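You operate a simulated robot arm through the tools that you are given. There is no shell and no other tool. Be economical: measure what you need, move in short steps, check, and stop when the job is done.

You are at the controls of a simulated two-armed robot. One attempt, no reset.

Task
Refill the bottle that matches the tap jerrycan and cap it.
Fine: the jerrycan on the blue workbench; the dish soap bottle with the same scent; up to its FULL line; lay the cap in the grey tray meanwhile; it goes back where it stood. Set down upright: what you pick out.
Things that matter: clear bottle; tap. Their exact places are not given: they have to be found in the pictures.

The check looks at the end state, three seconds after you hand in, the way a careful person would. Anything else that was tipped, shoved, dropped, spilled or broken makes it a failure. A push-on lid holds only when it is set on centred and level and pressed home; a screw cap is set on level and turned clockwise until tight.

Robot
Two 6-joint arms with two-finger parallel grippers on one trunk, on a base that drives. Base frame: it is fixed to the floor where the robot stands at the start and does not move with it; the origin is under the middle of the robot, x ahead of it, y to its left, z up; the surface under the hand at the start is at about z = 800. Readings come in mm, degrees, newtons and seconds.
The left shoulder is at the start at [60, 187, 1172], the right one opposite. With the tool pointing down near the work surface each hand reaches from about 100 to 600 mm from the robot's upright axis, wherever it stands, measured 20 degrees to its own side. Places, roughly: tap [200, -500, 1000]. Payload 1.57 kg a hand.
The tool frame of a hand sits at the grasp point between the pads (the TCP): z along the fingers, y along the line on which they close. The tips reach 30 mm beyond it. Largest opening 110 mm; finger width 24, thickness 12; the body of the gripper, 48 by 112 mm, starts 78 mm behind the TCP.
Orientation is told as [roll, pitch, yaw] about the base's x, y, z axes, in that order, counted from this pose: with the fingers straight down and closing along the base's y, the tool's x points along the base's -x, its y along +y and its z along -z.

Tools
- The arms move only by the tool play_rows. It takes "left_targets", "right_targets" or both (then of equal length, played together; a hand with none holds still); each is a list of rows, each an object (a shift or turn left out is 0, a gripper value left out holds the last) with "delta_rot": the turn, a rotation vector about the tool's x, y, z in units of 4 degrees (1.0 is 4 degrees), a list of three; "slide": the shift along the tool's x, y, z in units of 40 mm (1.0 is 40 mm), a list of three; "gripper": the closure, from 0 (fully open) to 1 (shut). In form: [{"delta_rot": [wx, wy, wz], "slide": [tx, ty, tz], "gripper": gripper}, ...]. A call has 1 to 20 rows; each row shifts and turns the commanded pose from where the row before left it, along the tool's axes as they then stand. A call with a number of a shift or a turn outside -1 to 1 is refused whole. Each row takes 0.2 s and may step no farther than 50 mm and 8.6 degrees from the row before; otherwise, or with a gripper value out of range, the whole call is refused. A pose out of reach is approached as far as the arm can. The call stops where the force on the tool passes 40 N (or 10 N more than at its start, if that is more) or the arm is blocked; 0.2 s more then pass. Each finger travels about 153 mm/s and halts on what it meets, pressing with about 33 N; the grip force reading is that of the motor and also rises with nothing between the fingers. The clock runs only during rows and for 0.2 s after the last one: add rows that do not move to give the fingers time. It gives the time, the measured TCP pose, the force on the tool (base axes), the opening and the grip force at its end, in the units of the frame above (readings bear some noise), with the torque about the TCP (base axes, N m) and any sound that the robot's microphone picked up.
- Cameras (640 x 400 px; columns grow to the right, rows downward): "scene" is now at [-4.9, 4.9, 1713.6]; the picture's right is [-0.02, -1.00, 0.00], its down [-0.86, 0.01, -0.52] and it looks along [0.52, -0.01, -0.86] (base axes); focal length 262 px, centre (320, 200). "left" rides on the left gripper at [70, -16, -141] in its tool frame; the picture's right is [0.23, 0.97, 0.00], its down [-0.86, 0.20, -0.48] and it looks along [-0.47, 0.11, 0.88] (tool axes); focal length 222 px, centre (320, 200). "right" rides on the right gripper at [70, 16, -141] in its tool frame; the picture's right is [-0.23, 0.97, 0.00], its down [-0.86, -0.20, -0.48] and it looks along [-0.47, -0.11, 0.88] (tool axes); focal length 222 px, centre (320, 200).
- get_image(camera): a new picture of that camera. The clock stands still meanwhile.
- lift_body(by): slides the trunk up (or, below 0, down) by that many mm; the arms and the scene camera ride with it, the base frame stays. It gives what a move gives, with no picture.
- drive_base(legs): drives the robot by 1 to 6 legs, each [ahead, left, turn to the left] in mm, mm and degrees, along the robot's own axes; the way and the turn of a leg run together, so that a leg with both is an arc; at most 1500 mm and 180 degrees a leg. The arms and the cameras ride along, it lands a little off, and it stops where it bumps. It gives what a move gives.
- pan_tilt(pan, tilt): turns the head with the scene camera to pan (to the left, within 86 degrees either way) and tilt (down, from -29 to 69), counted from straight ahead of the robot. It gives what a move gives.
- probe_pixels(camera, pixels): for up to 12 pixels [column, row] of the newest picture of that camera ("zoom" is the newest enlarged one), the place [x, y, z] in the base frame of the surface seen there, good to about 2 mm, but the place of the scene camera against the robot may be out by one fixed shift of up to 25 mm in any direction. The clock stands still meanwhile.
- inspect(camera, box): a new picture of the part [left, top, right, bottom] of that camera's present view, enlarged. The clock stands still meanwhile.
- hand_in(): hands the job in; it is judged then, once.

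Work in short steps. Measure before you move; look again where a grasp or a placing could have gone wrong, and mend it. You have 80 turns and 70 pictures in all, those below and enlarged ones among them. Open the grippers and draw the arms clear of the work before you hand the job in, unless the task says otherwise.

The tools are called after "Request:" as a command line: name --argument value ..., lists and objects as JSON in quotes. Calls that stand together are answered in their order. play_rows: Moves the arms, as the interface text tells. Its arguments: {"type":"object","properties":{"left_targets":{"type":"array","items":{"type":"object","properties":{"delta_rot":{"type":"array","items":{"type":"number"}},"slide":{"type":"array","items":{"type":"number"}},"gripper":{"type":"number"}}}},"right_targets":{"type":"array","items":{"type":"object","properties":{"delta_rot":{"type":"array","items":{"type":"number"}},"slide":{"type":"array","items":{"type":"number"}},"gripper":{"type":"number"}}}}},"required":[]} The other tools are called the same way: lift_body (by) slides the trunk up or down; drive_base (legs) drives the base; pan_tilt (pan, tilt) turns the head that bears the scene camera; get_image (camera) takes a picture; probe_pixels (camera, pixels) gives the place of the surface under pixels of a picture; inspect (camera, box) takes an enlarged picture of a part of a camera's view; hand_in () hands the job in.

At the start:

```text
t: 0.0
left_ee_pos: [309.7, 351.8, 1229.6]
left_tcp_rot: [0.0, 0.0, 0.0]
left_wrist_force: [-1.4, -0.3, -0.1]
left_torque: [0.02, -0.02, -0.03]
left_opening: 110.1
left_grasp_force: 0.1
right_ee_pos: [431.3, -27.8, 1294.5]
right_tcp_rot: [0.0, 0.0, -0.1]
right_wrist_force: [0.2, 0.3, 0.7]
right_torque: [0.04, 0.01, -0.01]
right_opening: 110.3
right_grasp_force: 0.0
trunk travel left (down, up): [-800.0, 190.0]
robot x, y, heading: [-2.0, -3.0, -0.2]
head pan, tilt: [-0.9, 58.9]
```

scene: 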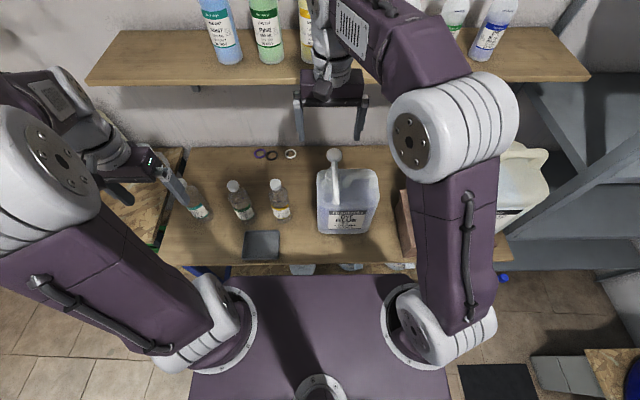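
right: 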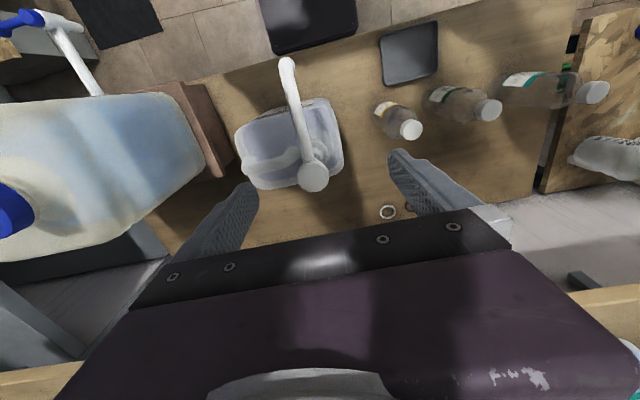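
left: 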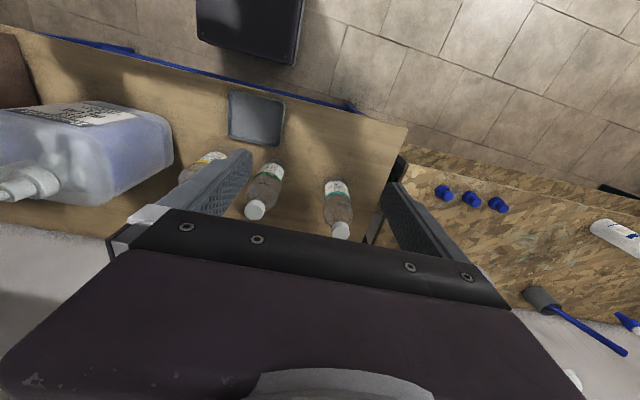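

The view shows three bottles at (195,210), (240,200), (280,198), a pump jerrycan, a grey tray (262,245), and a big can at the right (520,180). I zoom in on those labels.

Request:
inspect --camera "scene" --box '[160, 140, 400, 290]'

Request:
pan_tilt --pan -60 --tilt 50

Request:
get_image --camera "scene"

```text
2.67 times, centred on (280, 215) of scene
```

zoom: 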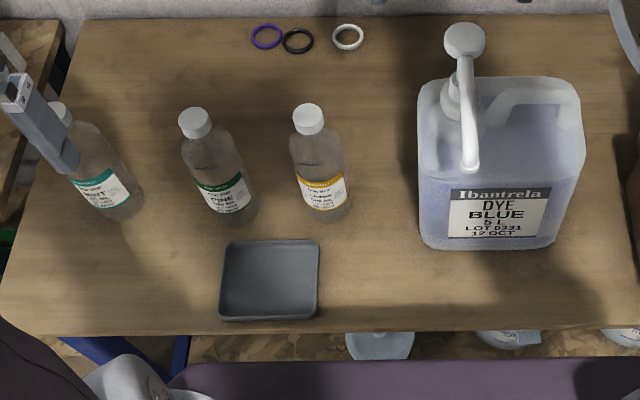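

```text
t: 1.3
left_ee_pos: [309.7, 351.0, 1228.8]
left_tcp_rot: [0.0, -0.1, 0.0]
left_wrist_force: [0.2, -0.2, 1.1]
left_torque: [-0.01, 0.03, 0.0]
left_opening: 109.9
left_grasp_force: 0.0
right_ee_pos: [431.1, -27.4, 1295.5]
right_tcp_rot: [0.1, 0.0, -0.1]
right_wrist_force: [0.1, 0.4, -0.4]
right_torque: [0.0, 0.02, -0.03]
right_opening: 110.3
right_grasp_force: 0.0
trunk travel left (down, up): [-800.0, 190.0]
robot x, y, heading: [-2.5, -0.3, 0.2]
head pan, tilt: [-60.0, 50.0]
```

```text
65 pictures are left
```

scene: 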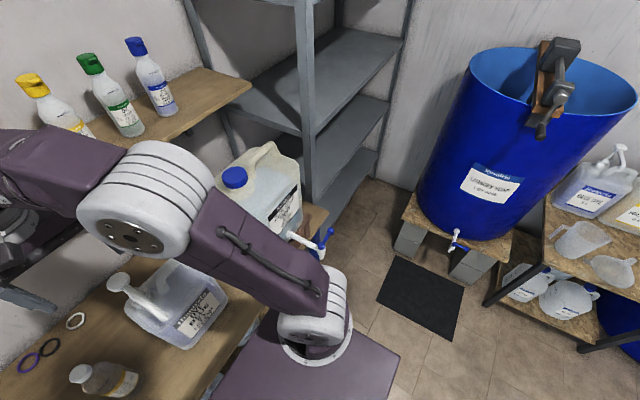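

The tap jerrycan is at (265,190) with a blue tap at (320,240). I zoom on its label and the tap.

Request:
inspect --camera "scene" --box '[210, 130, 350, 280]'

Request:
probe_pixels --camera "zoom" --pixels '[[330, 190], [260, 200], [520, 450], [450, 470], [100, 200], [350, 360], [500, 560], [540, 480]]'

```text
2.67 times, centred on (280, 205) of scene
```

zoom: 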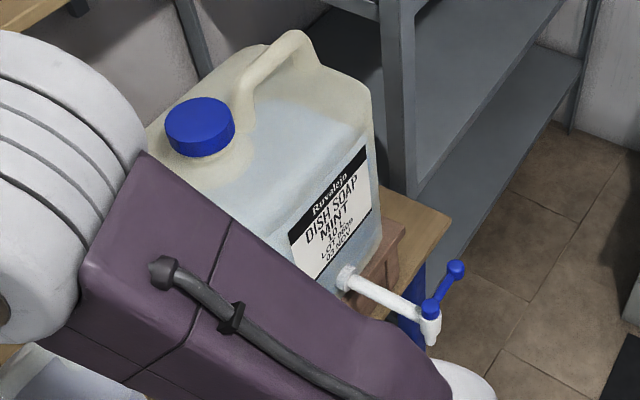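

```text
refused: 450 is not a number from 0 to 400
```

The can is "DISH SOAP MINT"; tap spout at zoom (430,335), lever at (455,268). Probe these.

Request:
probe_pixels --camera "zoom" --pixels '[[431, 340], [431, 318], [432, 305], [455, 268], [445, 288], [345, 280], [395, 305], [200, 115], [330, 220], [440, 215], [365, 275]]'

Request:
pan_tilt --pan 45 --tilt 50

Request:
get_image --camera "scene"

```text
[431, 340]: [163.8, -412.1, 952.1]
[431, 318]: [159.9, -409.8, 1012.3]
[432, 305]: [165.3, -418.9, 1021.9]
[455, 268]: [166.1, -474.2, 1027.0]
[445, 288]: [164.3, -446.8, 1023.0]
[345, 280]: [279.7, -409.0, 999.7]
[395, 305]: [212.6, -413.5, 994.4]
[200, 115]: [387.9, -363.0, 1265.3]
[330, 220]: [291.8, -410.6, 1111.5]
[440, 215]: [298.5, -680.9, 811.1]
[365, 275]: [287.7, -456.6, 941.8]
```

```text
t: 3.1
left_ee_pos: [309.5, 351.3, 1229.3]
left_tcp_rot: [-0.1, 0.0, 0.0]
left_wrist_force: [0.0, 0.2, -0.7]
left_torque: [-0.02, 0.02, 0.02]
left_opening: 110.1
left_grasp_force: 0.1
right_ee_pos: [431.8, -28.0, 1294.5]
right_tcp_rot: [0.0, 0.0, 0.0]
right_wrist_force: [-0.7, -0.1, 0.6]
right_torque: [0.02, 0.0, -0.01]
right_opening: 109.7
right_grasp_force: 0.0
trunk travel left (down, up): [-800.0, 190.0]
robot x, y, heading: [-0.8, 0.2, -0.0]
head pan, tilt: [45.0, 50.0]
```

```text
63 pictures are left
```

scene: 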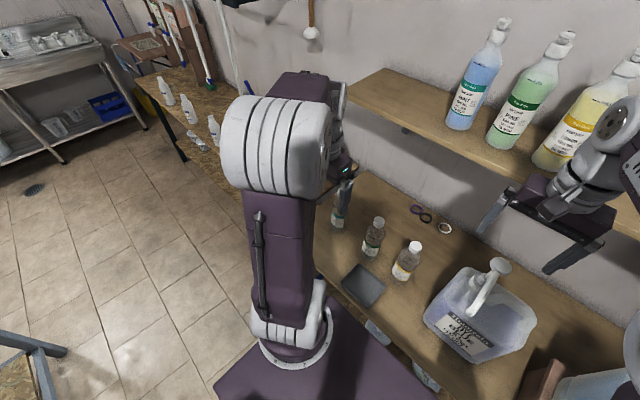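

The left-most bottle has a teal label reading "..NT". I zoom on all bottles from the hand and scene cameras to check labels and levels.

Request:
inspect --camera "scene" --box '[310, 180, 450, 300]'

Request:
inspect --camera "left" --box '[180, 80, 420, 250]'

Request:
inspect --camera "right" --box '[360, 20, 620, 180]'

Request:
probe_pixels --camera "left" --pixels '[[341, 229], [339, 210], [339, 190], [255, 208], [270, 175], [255, 120], [232, 95], [283, 102], [275, 145], [228, 137], [340, 150], [405, 130]]'

```text
3.33 times, centred on (380, 240) of scene
```

zoom: 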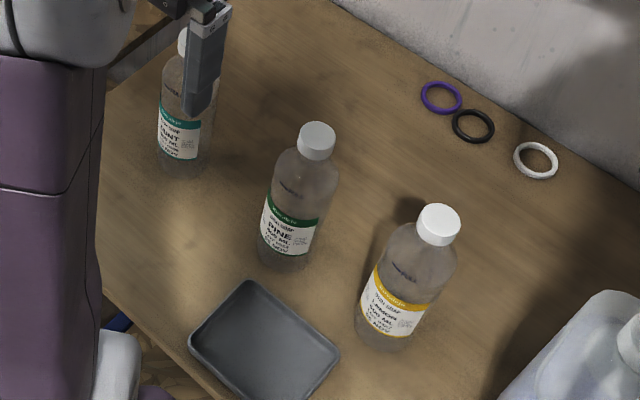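

```text
2.35 times, centred on (300, 165) of left
```

zoom: 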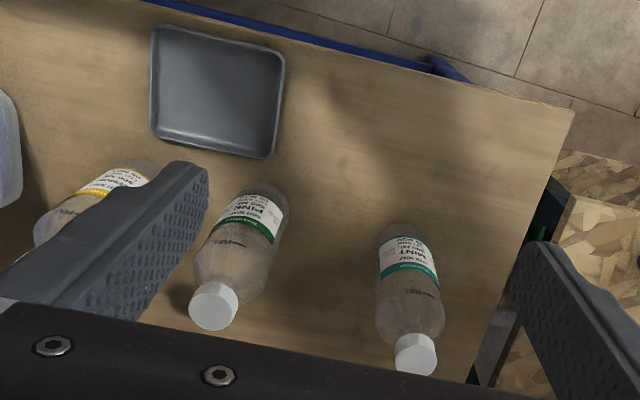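

```text
2.46 times, centred on (490, 100) of right
```

zoom: 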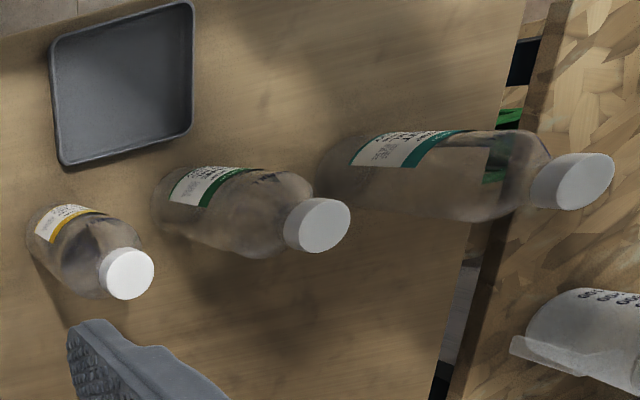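

```text
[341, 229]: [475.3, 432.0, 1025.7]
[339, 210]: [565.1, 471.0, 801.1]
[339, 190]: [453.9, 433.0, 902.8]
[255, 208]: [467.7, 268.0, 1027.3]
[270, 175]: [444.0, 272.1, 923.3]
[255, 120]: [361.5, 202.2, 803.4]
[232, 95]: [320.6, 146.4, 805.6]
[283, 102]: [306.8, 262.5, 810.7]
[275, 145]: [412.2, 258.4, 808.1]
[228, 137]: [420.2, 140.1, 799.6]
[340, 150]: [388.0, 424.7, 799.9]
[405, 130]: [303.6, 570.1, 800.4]
```

The mint dish soap bottle is the left-most one, about (470,432). I probe shelf, bench edges, and left-bench pixels in the present scene view to plan driving.

Request:
get_image --camera "scene"

Request:
probe_pixels --camera "scene" --pixels '[[350, 90], [430, 140], [400, 355], [200, 150], [165, 120], [185, 155], [205, 85], [230, 80], [338, 220], [410, 265], [400, 390], [215, 390]]'

Request:
pan_tilt --pan 0 --tilt 69

Request:
get_image --camera "scene"

Request:
probe_pixels --camera "scene" --pixels '[[180, 180], [400, 180], [540, 180], [320, 230], [220, 300], [430, 300], [320, 260], [260, 185], [165, 150], [490, 185], [100, 250], [560, 300]]'

```text
59 pictures are left
```

scene: 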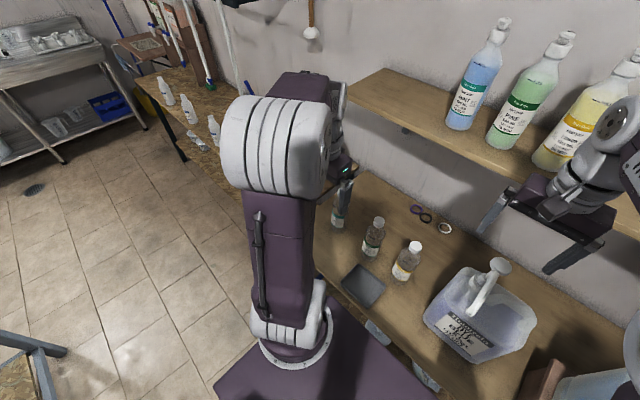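

```text
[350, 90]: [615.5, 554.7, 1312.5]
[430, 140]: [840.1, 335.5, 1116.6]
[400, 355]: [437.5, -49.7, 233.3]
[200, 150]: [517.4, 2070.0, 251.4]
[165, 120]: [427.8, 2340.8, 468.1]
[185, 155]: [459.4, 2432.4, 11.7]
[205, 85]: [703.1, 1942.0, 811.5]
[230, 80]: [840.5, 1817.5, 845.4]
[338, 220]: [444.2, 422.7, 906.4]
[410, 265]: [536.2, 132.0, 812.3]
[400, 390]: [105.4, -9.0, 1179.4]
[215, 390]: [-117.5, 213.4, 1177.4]
```

```text
t: 4.2
left_ee_pos: [310.0, 351.0, 1229.3]
left_tcp_rot: [0.0, 0.0, 0.0]
left_wrist_force: [-1.3, -0.5, -0.6]
left_torque: [0.0, 0.0, -0.01]
left_opening: 110.1
left_grasp_force: 0.2
right_ee_pos: [431.2, -27.3, 1295.0]
right_tcp_rot: [0.0, 0.0, 0.0]
right_wrist_force: [1.6, -0.3, -1.2]
right_torque: [0.02, -0.03, -0.01]
right_opening: 109.9
right_grasp_force: 0.0
trunk travel left (down, up): [-800.0, 190.0]
robot x, y, heading: [3.7, 2.5, 0.2]
head pan, tilt: [0.0, 68.8]
```

```text
58 pictures are left
```

scene: 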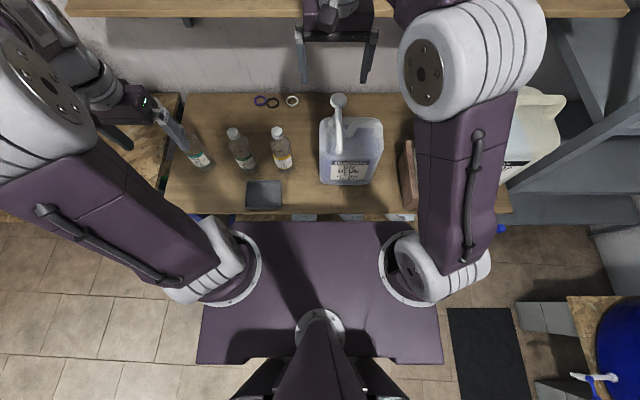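

```text
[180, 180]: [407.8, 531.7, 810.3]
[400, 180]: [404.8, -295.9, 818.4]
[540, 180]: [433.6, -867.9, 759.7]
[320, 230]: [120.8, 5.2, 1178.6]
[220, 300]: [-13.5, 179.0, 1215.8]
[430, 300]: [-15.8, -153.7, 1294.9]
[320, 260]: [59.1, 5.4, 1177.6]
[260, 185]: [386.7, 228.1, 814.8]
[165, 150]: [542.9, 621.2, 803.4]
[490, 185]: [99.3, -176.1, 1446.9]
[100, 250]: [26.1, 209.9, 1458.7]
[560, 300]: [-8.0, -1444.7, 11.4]
```

The shelf edge is at x≈615, z≈1312 and the bench front is at x≈290, so the space ahead of the robot is free. I drive left 430 so that the mint bottle is right ahead.

Request:
drive_base --legs '[[0, 430, 0]]'

Request:
get_image --camera "scene"

Request:
get_image --camera "right"

```text
t: 6.9
left_ee_pos: [315.7, 781.1, 1228.5]
left_tcp_rot: [0.1, 0.0, -0.8]
left_wrist_force: [0.3, 0.1, 0.0]
left_torque: [-0.01, 0.0, 0.0]
left_opening: 109.9
left_grasp_force: 0.1
right_ee_pos: [433.0, 402.4, 1295.3]
right_tcp_rot: [0.1, -0.1, -0.8]
right_wrist_force: [0.4, 0.0, 0.5]
right_torque: [0.01, 0.03, -0.02]
right_opening: 110.0
right_grasp_force: 0.1
trunk travel left (down, up): [-800.0, 190.0]
robot x, y, heading: [3.5, 432.2, -0.8]
head pan, tilt: [0.0, 68.8]
```

```text
57 pictures are left
```

scene: 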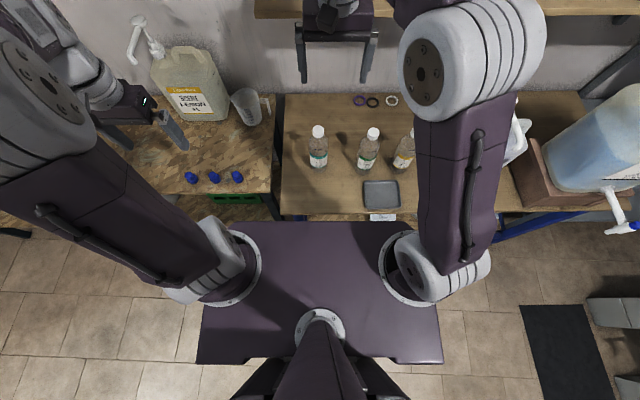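

```text
56 pictures are left
```

right: 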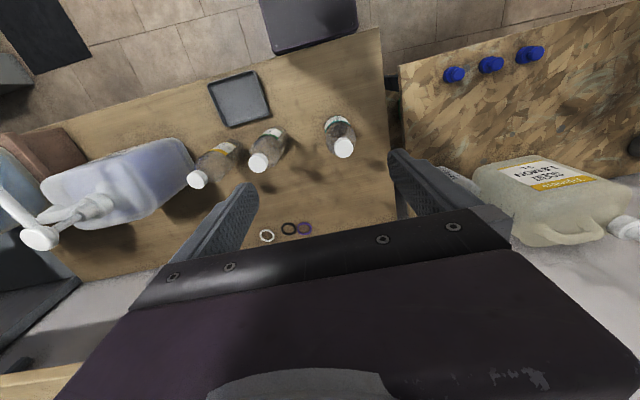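

The bottle now sits at scene (318,148), right cam (340,140). I zoom and probe for its dimensions.

Request:
inspect --camera "scene" --box '[270, 105, 430, 215]'

Request:
probe_pixels --camera "scene" --pixels '[[319, 132], [318, 158], [310, 158], [326, 158], [373, 134], [381, 195], [330, 215]]'

Request:
inspect --camera "right" --box '[200, 60, 400, 190]'

Request:
probe_pixels --camera "right" --pixels '[[344, 148], [340, 130], [326, 132], [353, 132], [341, 120], [338, 160], [242, 98], [212, 85], [254, 75], [264, 160]]'

```text
3.64 times, centred on (350, 160) of scene
```

zoom: 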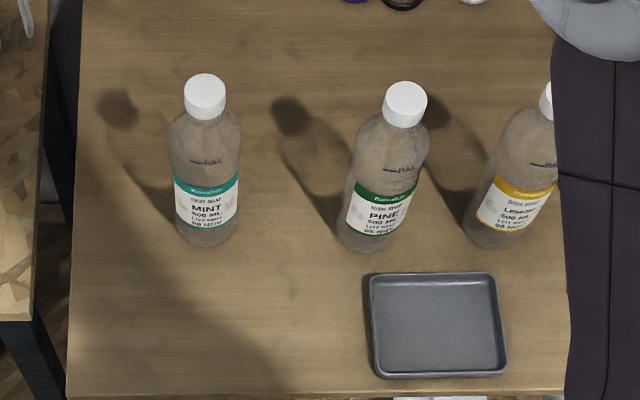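

```text
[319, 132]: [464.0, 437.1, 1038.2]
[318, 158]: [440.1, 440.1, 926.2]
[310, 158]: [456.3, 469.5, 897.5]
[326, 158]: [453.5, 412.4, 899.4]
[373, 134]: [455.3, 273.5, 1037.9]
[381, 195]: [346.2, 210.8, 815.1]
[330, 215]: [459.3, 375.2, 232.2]
```

```text
3.08 times, centred on (300, 125) of right
```

zoom: 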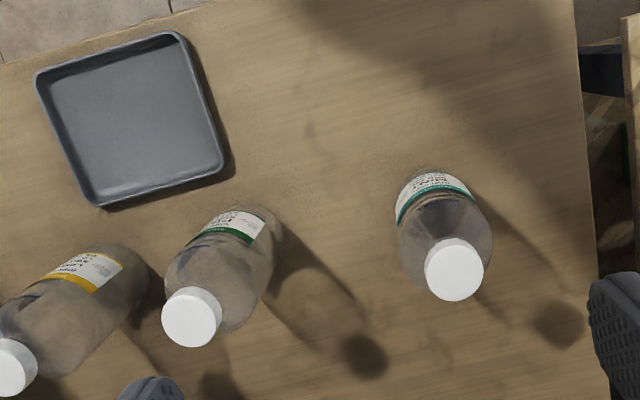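

```text
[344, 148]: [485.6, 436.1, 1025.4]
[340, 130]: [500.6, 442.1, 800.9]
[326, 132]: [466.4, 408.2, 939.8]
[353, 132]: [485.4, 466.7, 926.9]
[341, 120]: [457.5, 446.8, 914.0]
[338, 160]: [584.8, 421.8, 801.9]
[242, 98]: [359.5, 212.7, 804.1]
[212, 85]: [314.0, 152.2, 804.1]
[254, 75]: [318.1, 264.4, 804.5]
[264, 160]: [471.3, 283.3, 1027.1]
```

Bottle axis is (485,436), cap top z≈1025, body radius ≈32; FULL line is around z≈940. I shift the right hand away and bring the left hand in front of the bottle at z≈1000.

Request:
play_rows --left_targets '[{"slide": [-0.18, -0.958, 0.635], "gripper": 0}, {"slide": [-0.18, -0.958, 0.635]}, {"slide": [-0.18, -0.958, 0.635]}, {"slide": [-0.18, -0.958, 0.635]}, {"slide": [-0.18, -0.958, 0.635]}, {"slide": [-0.18, -0.958, 0.635]}, {"slide": [-0.18, -0.958, 0.635]}, {"slide": [-0.18, -0.958, 0.635]}, {"slide": [-0.18, -0.958, 0.635]}]' --right_targets '[{"slide": [0, -0.95, 0]}, {"slide": [0, -0.95, 0]}, {"slide": [0, -0.95, 0]}, {"slide": [0, -0.95, 0]}, {"slide": [0, -0.5, 0]}, {}, {}, {}, {}]'

Request:
play_rows --left_targets '[{"delta_rot": [0, -1, 0]}, {"delta_rot": [0, -1, 0]}, {"delta_rot": [0, -1, 0]}, {"delta_rot": [0, -1, 0]}, {"delta_rot": [0, -1, 0]}, {"delta_rot": [0, -1, 0]}, {"delta_rot": [0, -1, 0]}, {"delta_rot": [0, -1, 0]}, {"delta_rot": [0, -1, 0]}, {"delta_rot": [0, -1, 0]}, {"delta_rot": [0, -1, 0]}, {"delta_rot": [0, -1, 0]}, {"delta_rot": [0, -1, 0]}, {"delta_rot": [0, -1, 0]}, {"delta_rot": [0, -1, 0]}, {"delta_rot": [0, -1, 0]}, {"delta_rot": [0, -1, 0]}, {"delta_rot": [0, -0.5, 0]}]'

Request:
get_image --camera "left"

Request:
get_image --camera "scene"

```text
t: 8.9
left_ee_pos: [377.1, 437.7, 998.6]
left_tcp_rot: [0.0, 0.0, -0.7]
left_wrist_force: [-0.6, -0.6, -0.3]
left_torque: [0.03, -0.04, -0.01]
left_opening: 110.2
left_grasp_force: 0.0
right_ee_pos: [432.1, 227.5, 1292.5]
right_tcp_rot: [0.0, 0.1, -0.8]
right_wrist_force: [0.3, -0.2, -0.5]
right_torque: [-0.04, -0.01, 0.02]
right_opening: 110.2
right_grasp_force: 0.1
trunk travel left (down, up): [-800.0, 190.0]
robot x, y, heading: [6.3, 435.1, -0.7]
head pan, tilt: [0.0, 68.8]
```

```text
t: 12.7
left_ee_pos: [423.2, 394.6, 1056.4]
left_tcp_rot: [7.6, -58.0, -6.0]
left_wrist_force: [0.6, -0.3, 0.0]
left_torque: [0.01, 0.0, 0.0]
left_opening: 110.1
left_grasp_force: 0.0
left hand out of reach, approached as far as the arm can: row 4, 6, 8, 12, 13, 14, 15, 16, 17, 18
right_ee_pos: [431.6, 229.2, 1293.5]
right_tcp_rot: [-0.1, -0.1, -0.8]
right_wrist_force: [-1.2, 0.0, 0.3]
right_torque: [0.02, 0.02, -0.02]
right_opening: 110.2
right_grasp_force: 0.0
trunk travel left (down, up): [-800.0, 190.0]
robot x, y, heading: [3.7, 433.9, -0.8]
head pan, tilt: [0.0, 68.8]
```

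```text
53 pictures are left
```

left: 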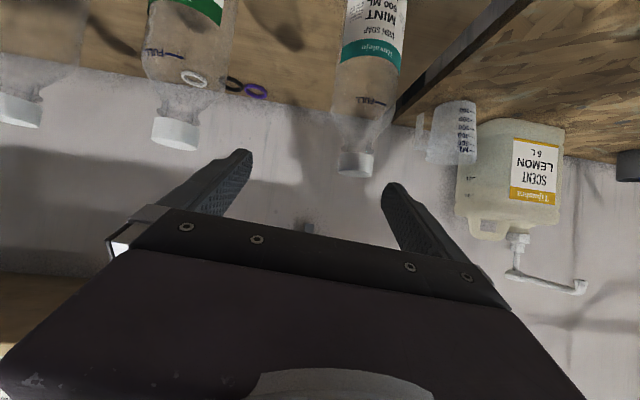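

```text
52 pictures are left
```

scene: 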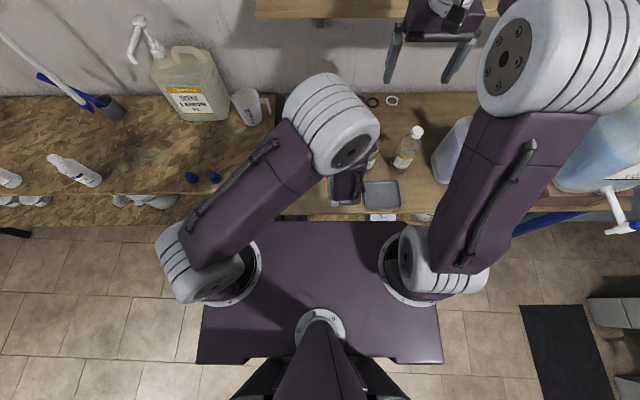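

The left arm was folded too tight at that spot, so it only got part-way; nothing was touched (bottle at left cam (355,120)). I raise the trunk 150 to give more room and see where the hand settles.

Request:
lift_body --by 150

Request:
play_rows --left_targets '[{"slide": [0, 0, -0.5]}, {"slide": [0, 0, -0.5]}]'

```text
t: 14.4
left_ee_pos: [423.2, 394.0, 1205.1]
left_tcp_rot: [7.6, -58.0, -5.9]
left_wrist_force: [0.0, -0.2, -0.4]
left_torque: [0.02, 0.0, 0.03]
left_opening: 110.1
left_grasp_force: 0.1
right_ee_pos: [431.4, 229.0, 1442.9]
right_tcp_rot: [-0.1, -0.1, -0.8]
right_wrist_force: [0.1, -0.4, -0.6]
right_torque: [0.02, 0.01, -0.01]
right_opening: 109.9
right_grasp_force: 0.0
trunk travel left (down, up): [-950.0, 40.0]
robot x, y, heading: [2.3, 435.5, -0.8]
head pan, tilt: [0.0, 68.8]
```

```text
t: 15.0
left_ee_pos: [388.5, 391.6, 1226.5]
left_tcp_rot: [7.5, -58.0, -6.0]
left_wrist_force: [-0.2, 1.2, 0.8]
left_torque: [0.0, 0.0, -0.02]
left_opening: 109.7
left_grasp_force: 0.1
right_ee_pos: [429.7, 229.2, 1444.3]
right_tcp_rot: [0.1, -0.1, -0.7]
right_wrist_force: [-0.5, -0.1, 0.4]
right_torque: [0.02, 0.0, -0.01]
right_opening: 109.8
right_grasp_force: 0.1
trunk travel left (down, up): [-950.0, 40.0]
robot x, y, heading: [5.1, 439.8, -0.6]
head pan, tilt: [0.0, 68.8]
```

The hand is at (388,391,1226), tilted −58°. I level out roll and yaw, then lower it in front of the bottle to about (400,436,890).

Request:
play_rows --left_targets '[{"delta_rot": [0.3, -0.5, -0.4]}, {"delta_rot": [0.3, -0.5, -0.4]}, {"slide": [0.91, 0.14, 0.525]}, {"slide": [0.91, 0.14, 0.525]}, {"slide": [0.91, 0.14, 0.525]}, {"slide": [0.91, 0.14, 0.525]}, {"slide": [0.91, 0.14, 0.525]}, {"slide": [0.91, 0.14, 0.525]}, {"slide": [0.91, 0.14, 0.525]}, {"slide": [0.91, 0.14, 0.525]}]'

Request:
get_image --camera "left"

```text
t: 16.9
left_ee_pos: [450.7, 310.8, 1049.2]
left_tcp_rot: [-2.4, -64.2, 2.5]
left_wrist_force: [-0.6, 1.0, 9.3]
left_torque: [-0.57, -0.21, -0.07]
left_opening: 109.6
left_grasp_force: 0.1
left hand out of reach, approached as far as the arm can: row 1, 2, 3, 4, 5, 6, 7, 8
right_ee_pos: [427.2, 231.8, 1444.6]
right_tcp_rot: [0.0, -0.2, -0.8]
right_wrist_force: [-0.6, 0.6, 0.5]
right_torque: [0.0, -0.02, 0.01]
right_opening: 110.2
right_grasp_force: 0.1
trunk travel left (down, up): [-950.0, 40.0]
robot x, y, heading: [2.3, 434.4, -0.8]
head pan, tilt: [0.0, 68.8]
stopped in row 9 (left hand): the force on the tool passed its limit at 60 N (the readings are from after the stop); the commanded pose is now the measured one
```

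```text
51 pictures are left
```

left: 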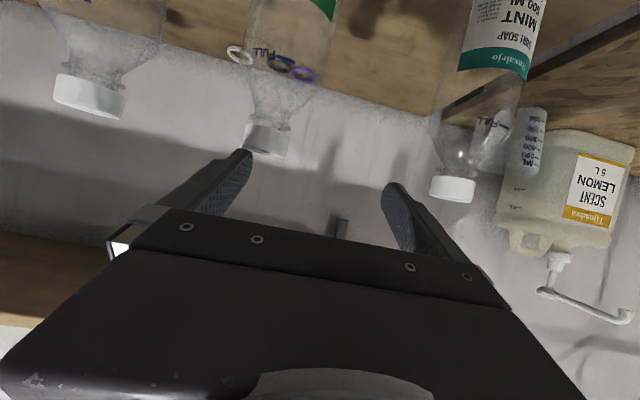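

The arm drifted to y≈310 and a fingertip touched the pine bottle's cap. I lift straight up with the trunk, which is a pure vertical motion, and check the bottle.

Request:
lift_body --by 40

Request:
get_image --camera "left"

Request:
get_image --camera "scene"

```text
t: 17.7
left_ee_pos: [453.3, 310.2, 1085.5]
left_tcp_rot: [-2.0, -63.7, 2.0]
left_wrist_force: [-0.2, 0.4, 0.1]
left_torque: [-0.02, 0.01, -0.02]
left_opening: 110.0
left_grasp_force: 0.0
right_ee_pos: [431.8, 230.3, 1483.4]
right_tcp_rot: [0.1, 0.0, -0.9]
right_wrist_force: [-1.0, -0.4, 0.6]
right_torque: [0.03, -0.04, 0.01]
right_opening: 110.1
right_grasp_force: 0.1
trunk travel left (down, up): [-990.0, 0.0]
robot x, y, heading: [5.2, 437.4, -0.8]
head pan, tilt: [0.0, 68.8]
```

```text
50 pictures are left
```

left: 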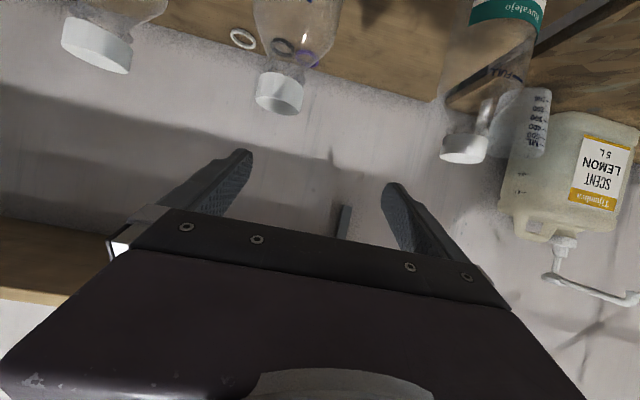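

```text
49 pictures are left
```

scene: 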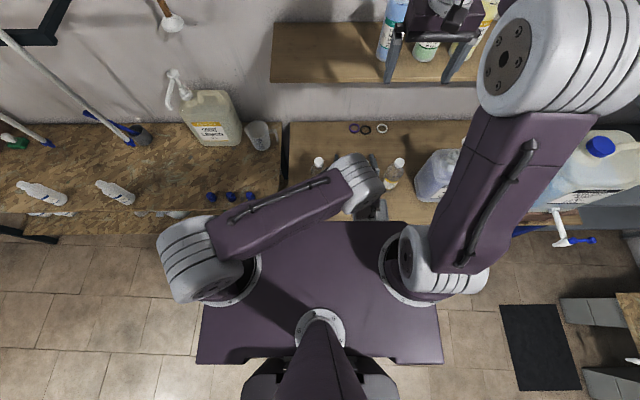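

The pine bottle still stands (left cam (280,90)). The left arm can't hold a level forward pose across its body, so I back off 250 to free space and find a workable pose there without risk.

Request:
drive_base --legs '[[-250, 0, 0]]'

Request:
play_rows --left_targets '[{"slide": [0, 0.5, -0.8]}, {"slide": [0, 0.8, -0.5]}, {"slide": [0, 0.8, 0]}, {"slide": [0, 0.8, 0]}, {"slide": [0, 0.8, 0]}, {"slide": [0, 0.8, 0]}, {"slide": [0, 0.8, 0]}]'

```text
t: 19.5
left_ee_pos: [207.4, 313.1, 1083.1]
left_tcp_rot: [-2.0, -63.6, 1.9]
left_wrist_force: [0.6, 1.6, -0.3]
left_torque: [-0.01, -0.02, -0.01]
left_opening: 110.1
left_grasp_force: 0.1
right_ee_pos: [187.9, 232.3, 1481.5]
right_tcp_rot: [0.0, 0.3, -0.9]
right_wrist_force: [-0.1, 0.4, -0.4]
right_torque: [0.0, 0.03, -0.01]
right_opening: 110.0
right_grasp_force: 0.1
trunk travel left (down, up): [-990.0, 0.0]
robot x, y, heading: [-245.1, 443.4, -1.0]
head pan, tilt: [0.0, 68.8]
```

```text
t: 21.1
left_ee_pos: [246.6, 340.3, 1094.1]
left_tcp_rot: [-1.0, -63.6, 1.3]
left_wrist_force: [-0.7, 0.8, -0.4]
left_torque: [0.02, -0.01, -0.02]
left_opening: 110.1
left_grasp_force: 0.0
left hand out of reach, approached as far as the arm can: row 1, 2, 3, 4, 5, 6, 7
right_ee_pos: [183.7, 232.9, 1482.2]
right_tcp_rot: [0.1, 0.2, -0.7]
right_wrist_force: [0.9, -0.5, -0.2]
right_torque: [-0.05, -0.01, -0.01]
right_opening: 110.0
right_grasp_force: 0.1
trunk travel left (down, up): [-990.0, 0.0]
robot x, y, heading: [-243.2, 438.8, -0.7]
head pan, tilt: [0.0, 68.8]
```

The arm seems wrist-limited in this folded posture. I turn the left hand back to straight down before trying a more stretched posture.

Request:
play_rows --left_targets '[{"delta_rot": [0, 1, 0]}, {"delta_rot": [0, 1, 0]}, {"delta_rot": [0, 1, 0]}, {"delta_rot": [0, 1, 0]}, {"delta_rot": [0, 1, 0]}, {"delta_rot": [0, 1, 0]}, {"delta_rot": [0, 1, 0]}, {"delta_rot": [0, 1, 0]}, {"delta_rot": [0, 1, 0]}, {"delta_rot": [0, 1, 0]}, {"delta_rot": [0, 1, 0]}, {"delta_rot": [0, 1, 0]}, {"delta_rot": [0, 1, 0]}, {"delta_rot": [0, 1, 0]}, {"delta_rot": [0, 1, 0]}, {"delta_rot": [0, 0.9, 0]}]'

Request:
get_image --camera "scene"

```text
t: 24.5
left_ee_pos: [247.2, 337.9, 1095.0]
left_tcp_rot: [-1.0, -0.1, 0.2]
left_wrist_force: [1.4, -0.4, 0.0]
left_torque: [0.0, 0.03, 0.01]
left_opening: 110.2
left_grasp_force: 0.2
right_ee_pos: [184.3, 233.2, 1483.3]
right_tcp_rot: [0.0, 0.1, -0.8]
right_wrist_force: [-0.1, 0.6, -0.1]
right_torque: [-0.03, 0.03, 0.03]
right_opening: 110.1
right_grasp_force: 0.0
trunk travel left (down, up): [-990.0, 0.0]
robot x, y, heading: [-243.7, 439.3, -0.8]
head pan, tilt: [0.0, 68.8]
```

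```text
48 pictures are left
```

scene: 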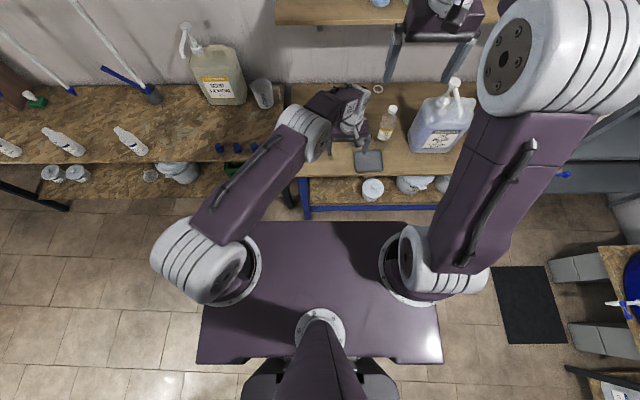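

Tool is down again. I move it up and straight ahead of the left shoulder (y≈626, z≈1200), then test tilting there, over free floor.

Request:
play_rows --left_targets '[{"slide": [0, 0.9, -0.33]}, {"slide": [0, 0.9, -0.33]}, {"slide": [0, 0.9, -0.33]}, {"slide": [0, 0.9, -0.33]}, {"slide": [0, 0.9, -0.33]}, {"slide": [0, 0.9, -0.33]}, {"slide": [0, 0.9, -0.33]}, {"slide": [0, 0.9, -0.33]}]'

Request:
play_rows --left_targets '[{"delta_rot": [0, -1, 0]}, {"delta_rot": [0, -1, 0]}, {"delta_rot": [0, -1, 0]}, {"delta_rot": [0, -1, 0]}, {"delta_rot": [0, -1, 0]}, {"delta_rot": [0, -1, 0]}, {"delta_rot": [0, -1, 0]}, {"delta_rot": [0, -1, 0]}, {"delta_rot": [0, -1, 0]}, {"delta_rot": [0, -1, 0]}, {"delta_rot": [0, -1, 0]}, {"delta_rot": [0, -1, 0]}, {"delta_rot": [0, -1, 0]}, {"delta_rot": [0, -1, 0]}]'

```text
t: 26.3
left_ee_pos: [246.3, 628.8, 1194.6]
left_tcp_rot: [-1.0, -0.1, 0.3]
left_wrist_force: [0.2, -0.5, -0.4]
left_torque: [-0.02, 0.0, 0.02]
left_opening: 110.0
left_grasp_force: 0.1
right_ee_pos: [182.6, 233.7, 1483.7]
right_tcp_rot: [-0.1, 0.0, -0.7]
right_wrist_force: [-0.2, -0.3, 0.2]
right_torque: [-0.03, 0.02, -0.02]
right_opening: 110.0
right_grasp_force: 0.0
trunk travel left (down, up): [-990.0, 0.0]
robot x, y, heading: [-244.4, 443.2, -1.1]
head pan, tilt: [0.0, 68.8]
```

```text
t: 29.3
left_ee_pos: [276.5, 631.2, 1212.3]
left_tcp_rot: [0.1, -52.3, 0.5]
left_wrist_force: [1.0, -0.4, 0.6]
left_torque: [0.02, 0.0, 0.02]
left_opening: 110.1
left_grasp_force: 0.1
left hand out of reach, approached as far as the arm can: row 5, 6, 13, 14
right_ee_pos: [183.9, 232.8, 1483.1]
right_tcp_rot: [0.0, 0.0, -0.7]
right_wrist_force: [0.6, -0.1, 0.4]
right_torque: [-0.04, -0.01, -0.02]
right_opening: 110.0
right_grasp_force: 0.1
trunk travel left (down, up): [-990.0, 0.0]
robot x, y, heading: [-243.2, 439.0, -0.6]
head pan, tilt: [0.0, 68.8]
```

Tilted, the near limit is x_rel≈520 at this height, but lower should be easier. I back off and shift right, then test descending to bottle-grip height over free floor.

Request:
drive_base --legs '[[-120, -150, 0]]'

Request:
play_rows --left_targets '[{"slide": [0.722, 0, 0.565]}, {"slide": [0.722, 0, 0.565]}, {"slide": [0.722, 0, 0.565]}, {"slide": [0.722, 0, 0.565]}, {"slide": [0.722, 0, 0.565]}, {"slide": [0.722, 0, 0.565]}, {"slide": [0.722, 0, 0.565]}, {"slide": [0.722, 0, 0.565]}, {"slide": [0.722, 0, 0.565]}]'

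Request:
get_image --camera "scene"

```text
t: 30.9
left_ee_pos: [156.6, 483.8, 1210.6]
left_tcp_rot: [-0.2, -52.1, 0.8]
left_wrist_force: [0.9, 0.5, -0.1]
left_torque: [-0.05, -0.02, -0.01]
left_opening: 110.0
left_grasp_force: 0.0
right_ee_pos: [64.5, 87.7, 1483.2]
right_tcp_rot: [-0.2, 0.1, -0.8]
right_wrist_force: [0.2, -0.6, 0.5]
right_torque: [-0.05, 0.04, 0.01]
right_opening: 110.0
right_grasp_force: 0.1
trunk travel left (down, up): [-990.0, 0.0]
robot x, y, heading: [-364.5, 293.9, -0.8]
head pan, tilt: [0.0, 68.8]
```

```text
t: 32.9
left_ee_pos: [194.1, 483.3, 894.8]
left_tcp_rot: [0.0, -52.3, 0.6]
left_wrist_force: [-0.9, 0.1, -0.4]
left_torque: [-0.03, 0.01, 0.0]
left_opening: 110.2
left_grasp_force: 0.1
left hand out of reach, approached as far as the arm can: row 1, 2, 3, 4
right_ee_pos: [61.8, 83.9, 1483.2]
right_tcp_rot: [0.0, 0.0, -0.7]
right_wrist_force: [-0.4, 1.1, -0.6]
right_torque: [-0.03, -0.01, -0.01]
right_opening: 110.0
right_grasp_force: 0.0
trunk travel left (down, up): [-990.0, 0.0]
robot x, y, heading: [-365.8, 290.7, -0.7]
head pan, tilt: [0.0, 68.8]
```

```text
47 pictures are left
```

scene: 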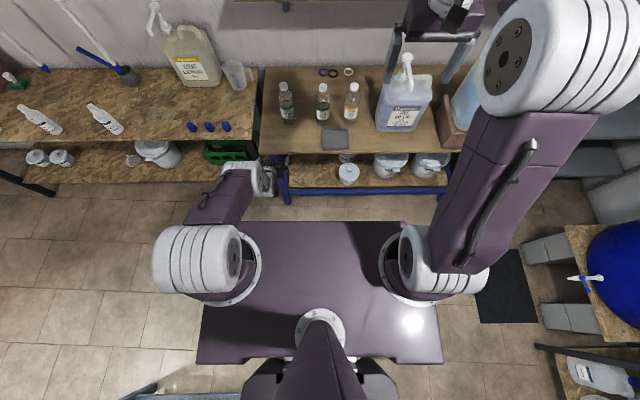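

Descending worked: TCP (194,483,895), no more limit flags. I test drawing in toward the middle (x_rel≈440, y_rel≈80), where both hands could meet.

Request:
play_rows --left_targets '[{"slide": [0.46, -0.69, -0.6]}, {"slide": [0.46, -0.69, -0.6]}, {"slide": [0.46, -0.69, -0.6]}, {"slide": [0.46, -0.69, -0.6]}]'

```text
t: 33.9
left_ee_pos: [97.0, 359.1, 877.3]
left_tcp_rot: [0.2, -52.2, 0.4]
left_wrist_force: [0.4, -0.4, -0.4]
left_torque: [-0.02, -0.03, 0.0]
left_opening: 110.1
left_grasp_force: 0.0
left hand out of reach, approached as far as the arm can: row 3, 4
right_ee_pos: [59.3, 82.2, 1483.7]
right_tcp_rot: [0.0, 0.0, -0.8]
right_wrist_force: [-0.7, -0.5, -0.6]
right_torque: [0.04, 0.0, 0.02]
right_opening: 110.0
right_grasp_force: 0.0
trunk travel left (down, up): [-990.0, 0.0]
robot x, y, heading: [-369.1, 289.6, -0.9]
head pan, tilt: [0.0, 68.8]
```

Reach limit there is about x_rel 480. I set the left at (131,390,885) and test bringing the right hand, tool down, to above it (z≈1100 first).

Request:
play_rows --left_targets '[{"slide": [-0.34, 0.39, 0.27]}, {"slide": [-0.34, 0.39, 0.27]}, {}, {}, {}, {}, {}, {}, {}, {}]' --right_targets '[{"slide": [-0.18, 0.4, 0.95]}, {"slide": [-0.18, 0.6, 0.95]}, {"slide": [-0.18, 0.6, 0.95]}, {"slide": [-0.18, 0.6, 0.95]}, {"slide": [-0.18, 0.65, 0.95]}, {"slide": [-0.18, 0.65, 0.95]}, {"slide": [-0.18, 0.65, 0.95]}, {"slide": [-0.18, 0.65, 0.95]}, {"slide": [-0.18, 0.65, 0.95]}, {"slide": [-0.18, 0.65, 0.95]}]'

Request:
get_image --camera "scene"

Request:
get_image --camera "right"

```text
t: 36.1
left_ee_pos: [133.1, 393.4, 885.5]
left_tcp_rot: [0.0, -52.3, 0.6]
left_wrist_force: [0.2, 0.3, 0.2]
left_torque: [-0.03, 0.01, 0.01]
left_opening: 110.1
left_grasp_force: 0.1
right_ee_pos: [134.3, 325.5, 1104.7]
right_tcp_rot: [0.0, 0.1, -0.7]
right_wrist_force: [-0.2, 0.0, -0.5]
right_torque: [0.04, 0.02, -0.01]
right_opening: 110.0
right_grasp_force: 0.1
trunk travel left (down, up): [-990.0, 0.0]
robot x, y, heading: [-370.8, 294.7, -0.9]
head pan, tilt: [0.0, 68.8]
```

```text
46 pictures are left
```

scene: 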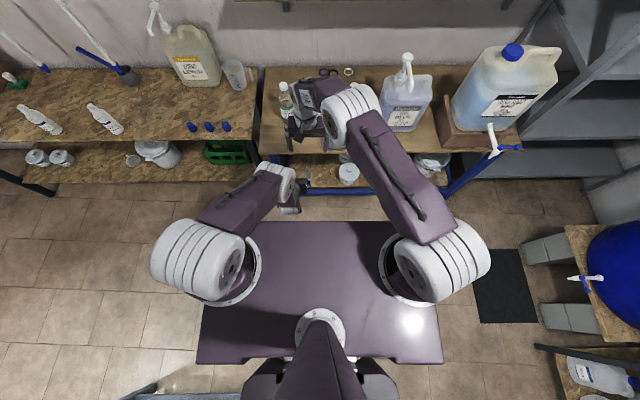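

```text
45 pictures are left
```

right: 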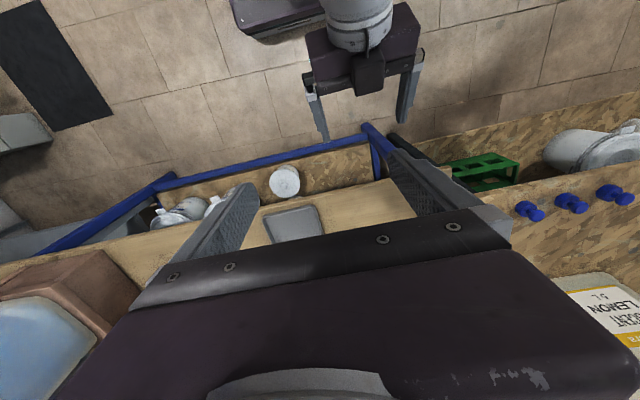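

Both arms are clear of each other. I test the final cap pose: right TCP over the left at z≈1020.

Request:
play_rows --right_targets '[{"slide": [0, 0.85, 0]}, {"slide": [0, 0.85, 0]}, {"slide": [0, 0, 0.7]}, {"slide": [0, 0, 0.7]}, {"slide": [0, 0, 0.7]}]'

```text
t: 37.3
left_ee_pos: [132.3, 392.5, 885.6]
left_tcp_rot: [0.0, -52.3, 0.6]
left_wrist_force: [0.4, -0.4, 0.1]
left_torque: [0.03, -0.02, -0.01]
left_opening: 110.0
left_grasp_force: 0.0
right_ee_pos: [114.7, 379.6, 1034.9]
right_tcp_rot: [0.0, -0.1, -0.8]
right_wrist_force: [-0.1, -0.6, -0.2]
right_torque: [0.03, -0.02, -0.01]
right_opening: 110.2
right_grasp_force: 0.1
right hand out of reach, approached as far as the arm can: row 3, 4, 5
trunk travel left (down, up): [-990.0, 0.0]
robot x, y, heading: [-365.7, 290.1, -0.7]
head pan, tilt: [0.0, 68.8]
```

The right arm is just at its limit there. Yawing the left hand inward by 25° lets the grasp sit closer to the midline; I raise the right hand and test that.

Request:
play_rows --right_targets '[{"slide": [0, -0.6, -0.9]}, {"slide": [0, -0.9, -0.6]}, {"slide": [0, -0.9, 0]}, {}, {}, {}, {}]' --left_targets '[{"delta_rot": [0.985, 0, 0.77]}, {"delta_rot": [0.985, 0, 0.77]}, {"delta_rot": [0.985, 0, 0.77]}, {"delta_rot": [0.985, 0, 0.77]}, {"delta_rot": [0.985, 0, 0.77]}, {"slide": [-0.1, -0.93, 0.13]}, {"slide": [-0.1, -0.93, 0.13]}]'

```text
t: 38.9
left_ee_pos: [112.6, 315.5, 884.7]
left_tcp_rot: [0.4, -52.1, -24.7]
left_wrist_force: [0.2, -0.9, 0.6]
left_torque: [0.01, 0.02, 0.01]
left_opening: 110.1
left_grasp_force: 0.1
right_ee_pos: [115.3, 281.6, 1097.7]
right_tcp_rot: [0.1, 0.0, -0.8]
right_wrist_force: [0.1, -0.9, 0.3]
right_torque: [0.01, -0.04, -0.02]
right_opening: 110.1
right_grasp_force: 0.1
trunk travel left (down, up): [-990.0, 0.0]
robot x, y, heading: [-371.0, 292.5, -0.6]
head pan, tilt: [0.0, 68.8]
```

Left holds that pose freely at rel (483,23). Now I test the right hand over it down to z≈1015.

Request:
play_rows --right_targets '[{"slide": [0, 0.85, 0]}, {"slide": [0.05, 0, 0.7]}, {"slide": [0, 0, 0.7]}, {"slide": [0, 0, 0.7]}]'

Request:
get_image --camera "right"

```text
t: 39.9
left_ee_pos: [113.0, 318.2, 884.8]
left_tcp_rot: [0.3, -52.2, -24.5]
left_wrist_force: [-0.9, 0.6, 0.0]
left_torque: [0.03, -0.01, 0.0]
left_opening: 110.0
left_grasp_force: 0.0
right_ee_pos: [113.1, 319.1, 1012.2]
right_tcp_rot: [0.0, 0.0, -0.8]
right_wrist_force: [0.6, 0.2, -0.1]
right_torque: [-0.01, 0.02, -0.01]
right_opening: 110.1
right_grasp_force: 0.1
trunk travel left (down, up): [-990.0, 0.0]
robot x, y, heading: [-367.3, 292.1, -1.0]
head pan, tilt: [0.0, 68.8]
```

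```text
44 pictures are left
```

right: 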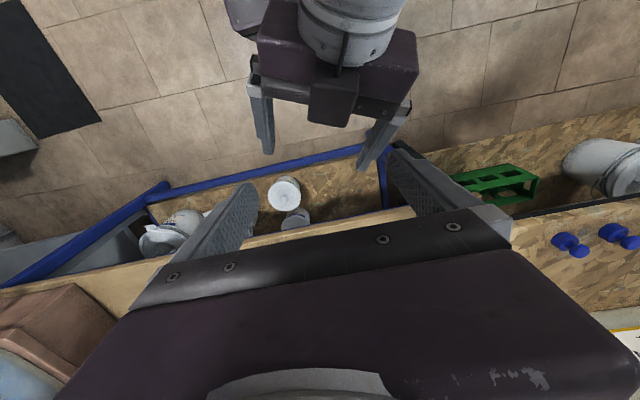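

Both hands meet well. I raise the right hand, then drive so the left hand stands about 100 mm short of the mint bottle along its finger direction.

Request:
play_rows --right_targets '[{"slide": [0, 0, -0.9]}, {"slide": [0, 0, -0.9]}, {"slide": [0, 0, -0.9]}, {"slide": [0, 0, -0.8]}]'

Request:
drive_base --legs '[[0, 164, 0], [279, 0, 0]]'

Request:
get_image --camera "left"

Request:
get_image --camera "right"

```text
t: 40.9
left_ee_pos: [112.0, 317.2, 885.1]
left_tcp_rot: [0.3, -52.3, -24.6]
left_wrist_force: [0.4, -0.4, 0.4]
left_torque: [0.01, -0.03, -0.01]
left_opening: 110.3
left_grasp_force: 0.1
right_ee_pos: [113.2, 317.1, 1154.4]
right_tcp_rot: [0.0, 0.0, -0.9]
right_wrist_force: [-0.3, -0.9, 0.1]
right_torque: [-0.05, -0.05, -0.01]
right_opening: 109.9
right_grasp_force: 0.0
trunk travel left (down, up): [-990.0, 0.0]
robot x, y, heading: [-368.0, 290.0, -0.7]
head pan, tilt: [0.0, 68.8]
```

```text
t: 43.9
left_ee_pos: [397.6, 482.1, 887.5]
left_tcp_rot: [0.3, -52.3, -24.4]
left_wrist_force: [0.3, 0.2, 0.5]
left_torque: [0.03, 0.01, -0.01]
left_opening: 110.0
left_grasp_force: 0.1
right_ee_pos: [398.2, 481.6, 1154.5]
right_tcp_rot: [0.0, 0.0, -0.6]
right_wrist_force: [-0.1, -0.3, -0.1]
right_torque: [-0.01, -0.01, 0.01]
right_opening: 110.1
right_grasp_force: 0.1
trunk travel left (down, up): [-990.0, 0.0]
robot x, y, heading: [-77.2, 449.9, -0.9]
head pan, tilt: [0.0, 68.8]
```

```text
43 pictures are left
```

left: 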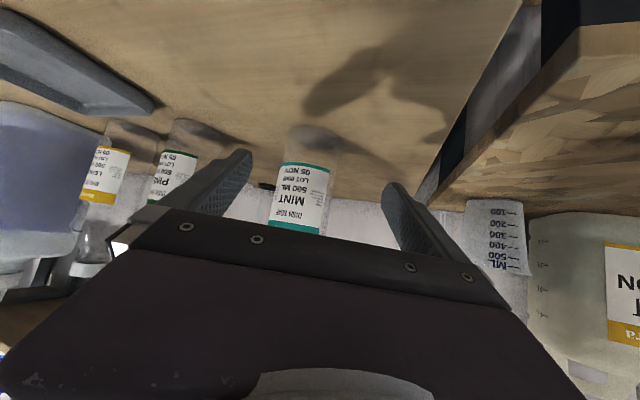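

```text
42 pictures are left
```

right: 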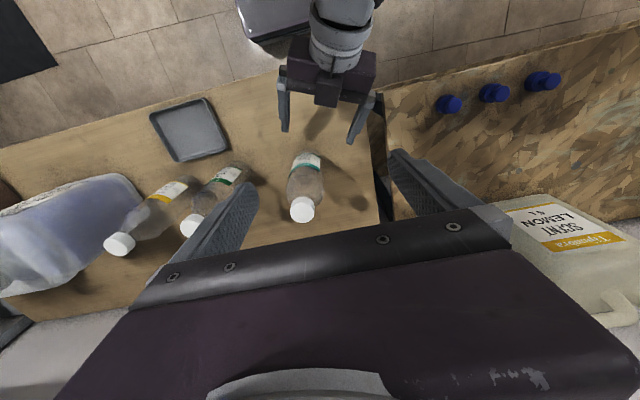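

The mint bottle is ahead between the fingers (left cam (300,200)). I probe both views to refine its axis.

Request:
probe_pixels --camera "left" --pixels '[[298, 215], [298, 190], [276, 200], [324, 200], [300, 165]]'

Request:
probe_pixels --camera "right" --pixels '[[303, 210], [302, 205], [290, 185], [321, 185], [306, 165], [298, 230], [196, 224], [190, 130]]'

```text
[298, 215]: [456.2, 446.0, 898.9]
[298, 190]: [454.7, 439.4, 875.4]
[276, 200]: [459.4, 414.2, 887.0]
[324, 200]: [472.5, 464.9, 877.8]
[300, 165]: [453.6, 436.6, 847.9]
```

```text
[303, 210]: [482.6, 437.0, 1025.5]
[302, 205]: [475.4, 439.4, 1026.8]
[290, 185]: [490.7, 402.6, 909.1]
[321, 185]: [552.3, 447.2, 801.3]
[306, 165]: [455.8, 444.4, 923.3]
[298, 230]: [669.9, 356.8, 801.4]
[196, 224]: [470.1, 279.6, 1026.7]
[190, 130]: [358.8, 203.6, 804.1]
```

Bottle axis ≈ (485,436). I drive the diagonal (88,−45) so the bottle comes between the open fingers.

Request:
drive_base --legs '[[88, -45, 0]]'

Request:
get_image --camera "right"

Request:
probe_pixels --camera "right" --pixels '[[320, 190], [315, 200], [325, 200], [320, 210], [300, 190]]'

```text
t: 45.1
left_ee_pos: [483.8, 437.0, 888.0]
left_tcp_rot: [0.4, -52.5, -24.3]
left_wrist_force: [0.1, -0.3, 0.5]
left_torque: [-0.07, 0.01, 0.0]
left_opening: 110.3
left_grasp_force: 0.1
right_ee_pos: [483.3, 438.2, 1154.8]
right_tcp_rot: [-0.1, -0.1, -0.6]
right_wrist_force: [0.4, 0.0, 0.6]
right_torque: [0.0, -0.07, 0.01]
right_opening: 110.0
right_grasp_force: 0.1
trunk travel left (down, up): [-990.0, 0.0]
robot x, y, heading: [4.2, 406.3, -0.4]
head pan, tilt: [0.0, 68.8]
```

```text
41 pictures are left
```

right: 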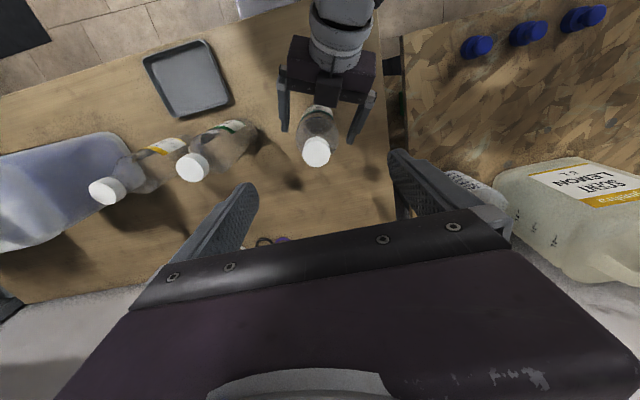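

```text
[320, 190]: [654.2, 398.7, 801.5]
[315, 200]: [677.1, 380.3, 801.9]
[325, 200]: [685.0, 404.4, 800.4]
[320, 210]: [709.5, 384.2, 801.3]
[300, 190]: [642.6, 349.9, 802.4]
```

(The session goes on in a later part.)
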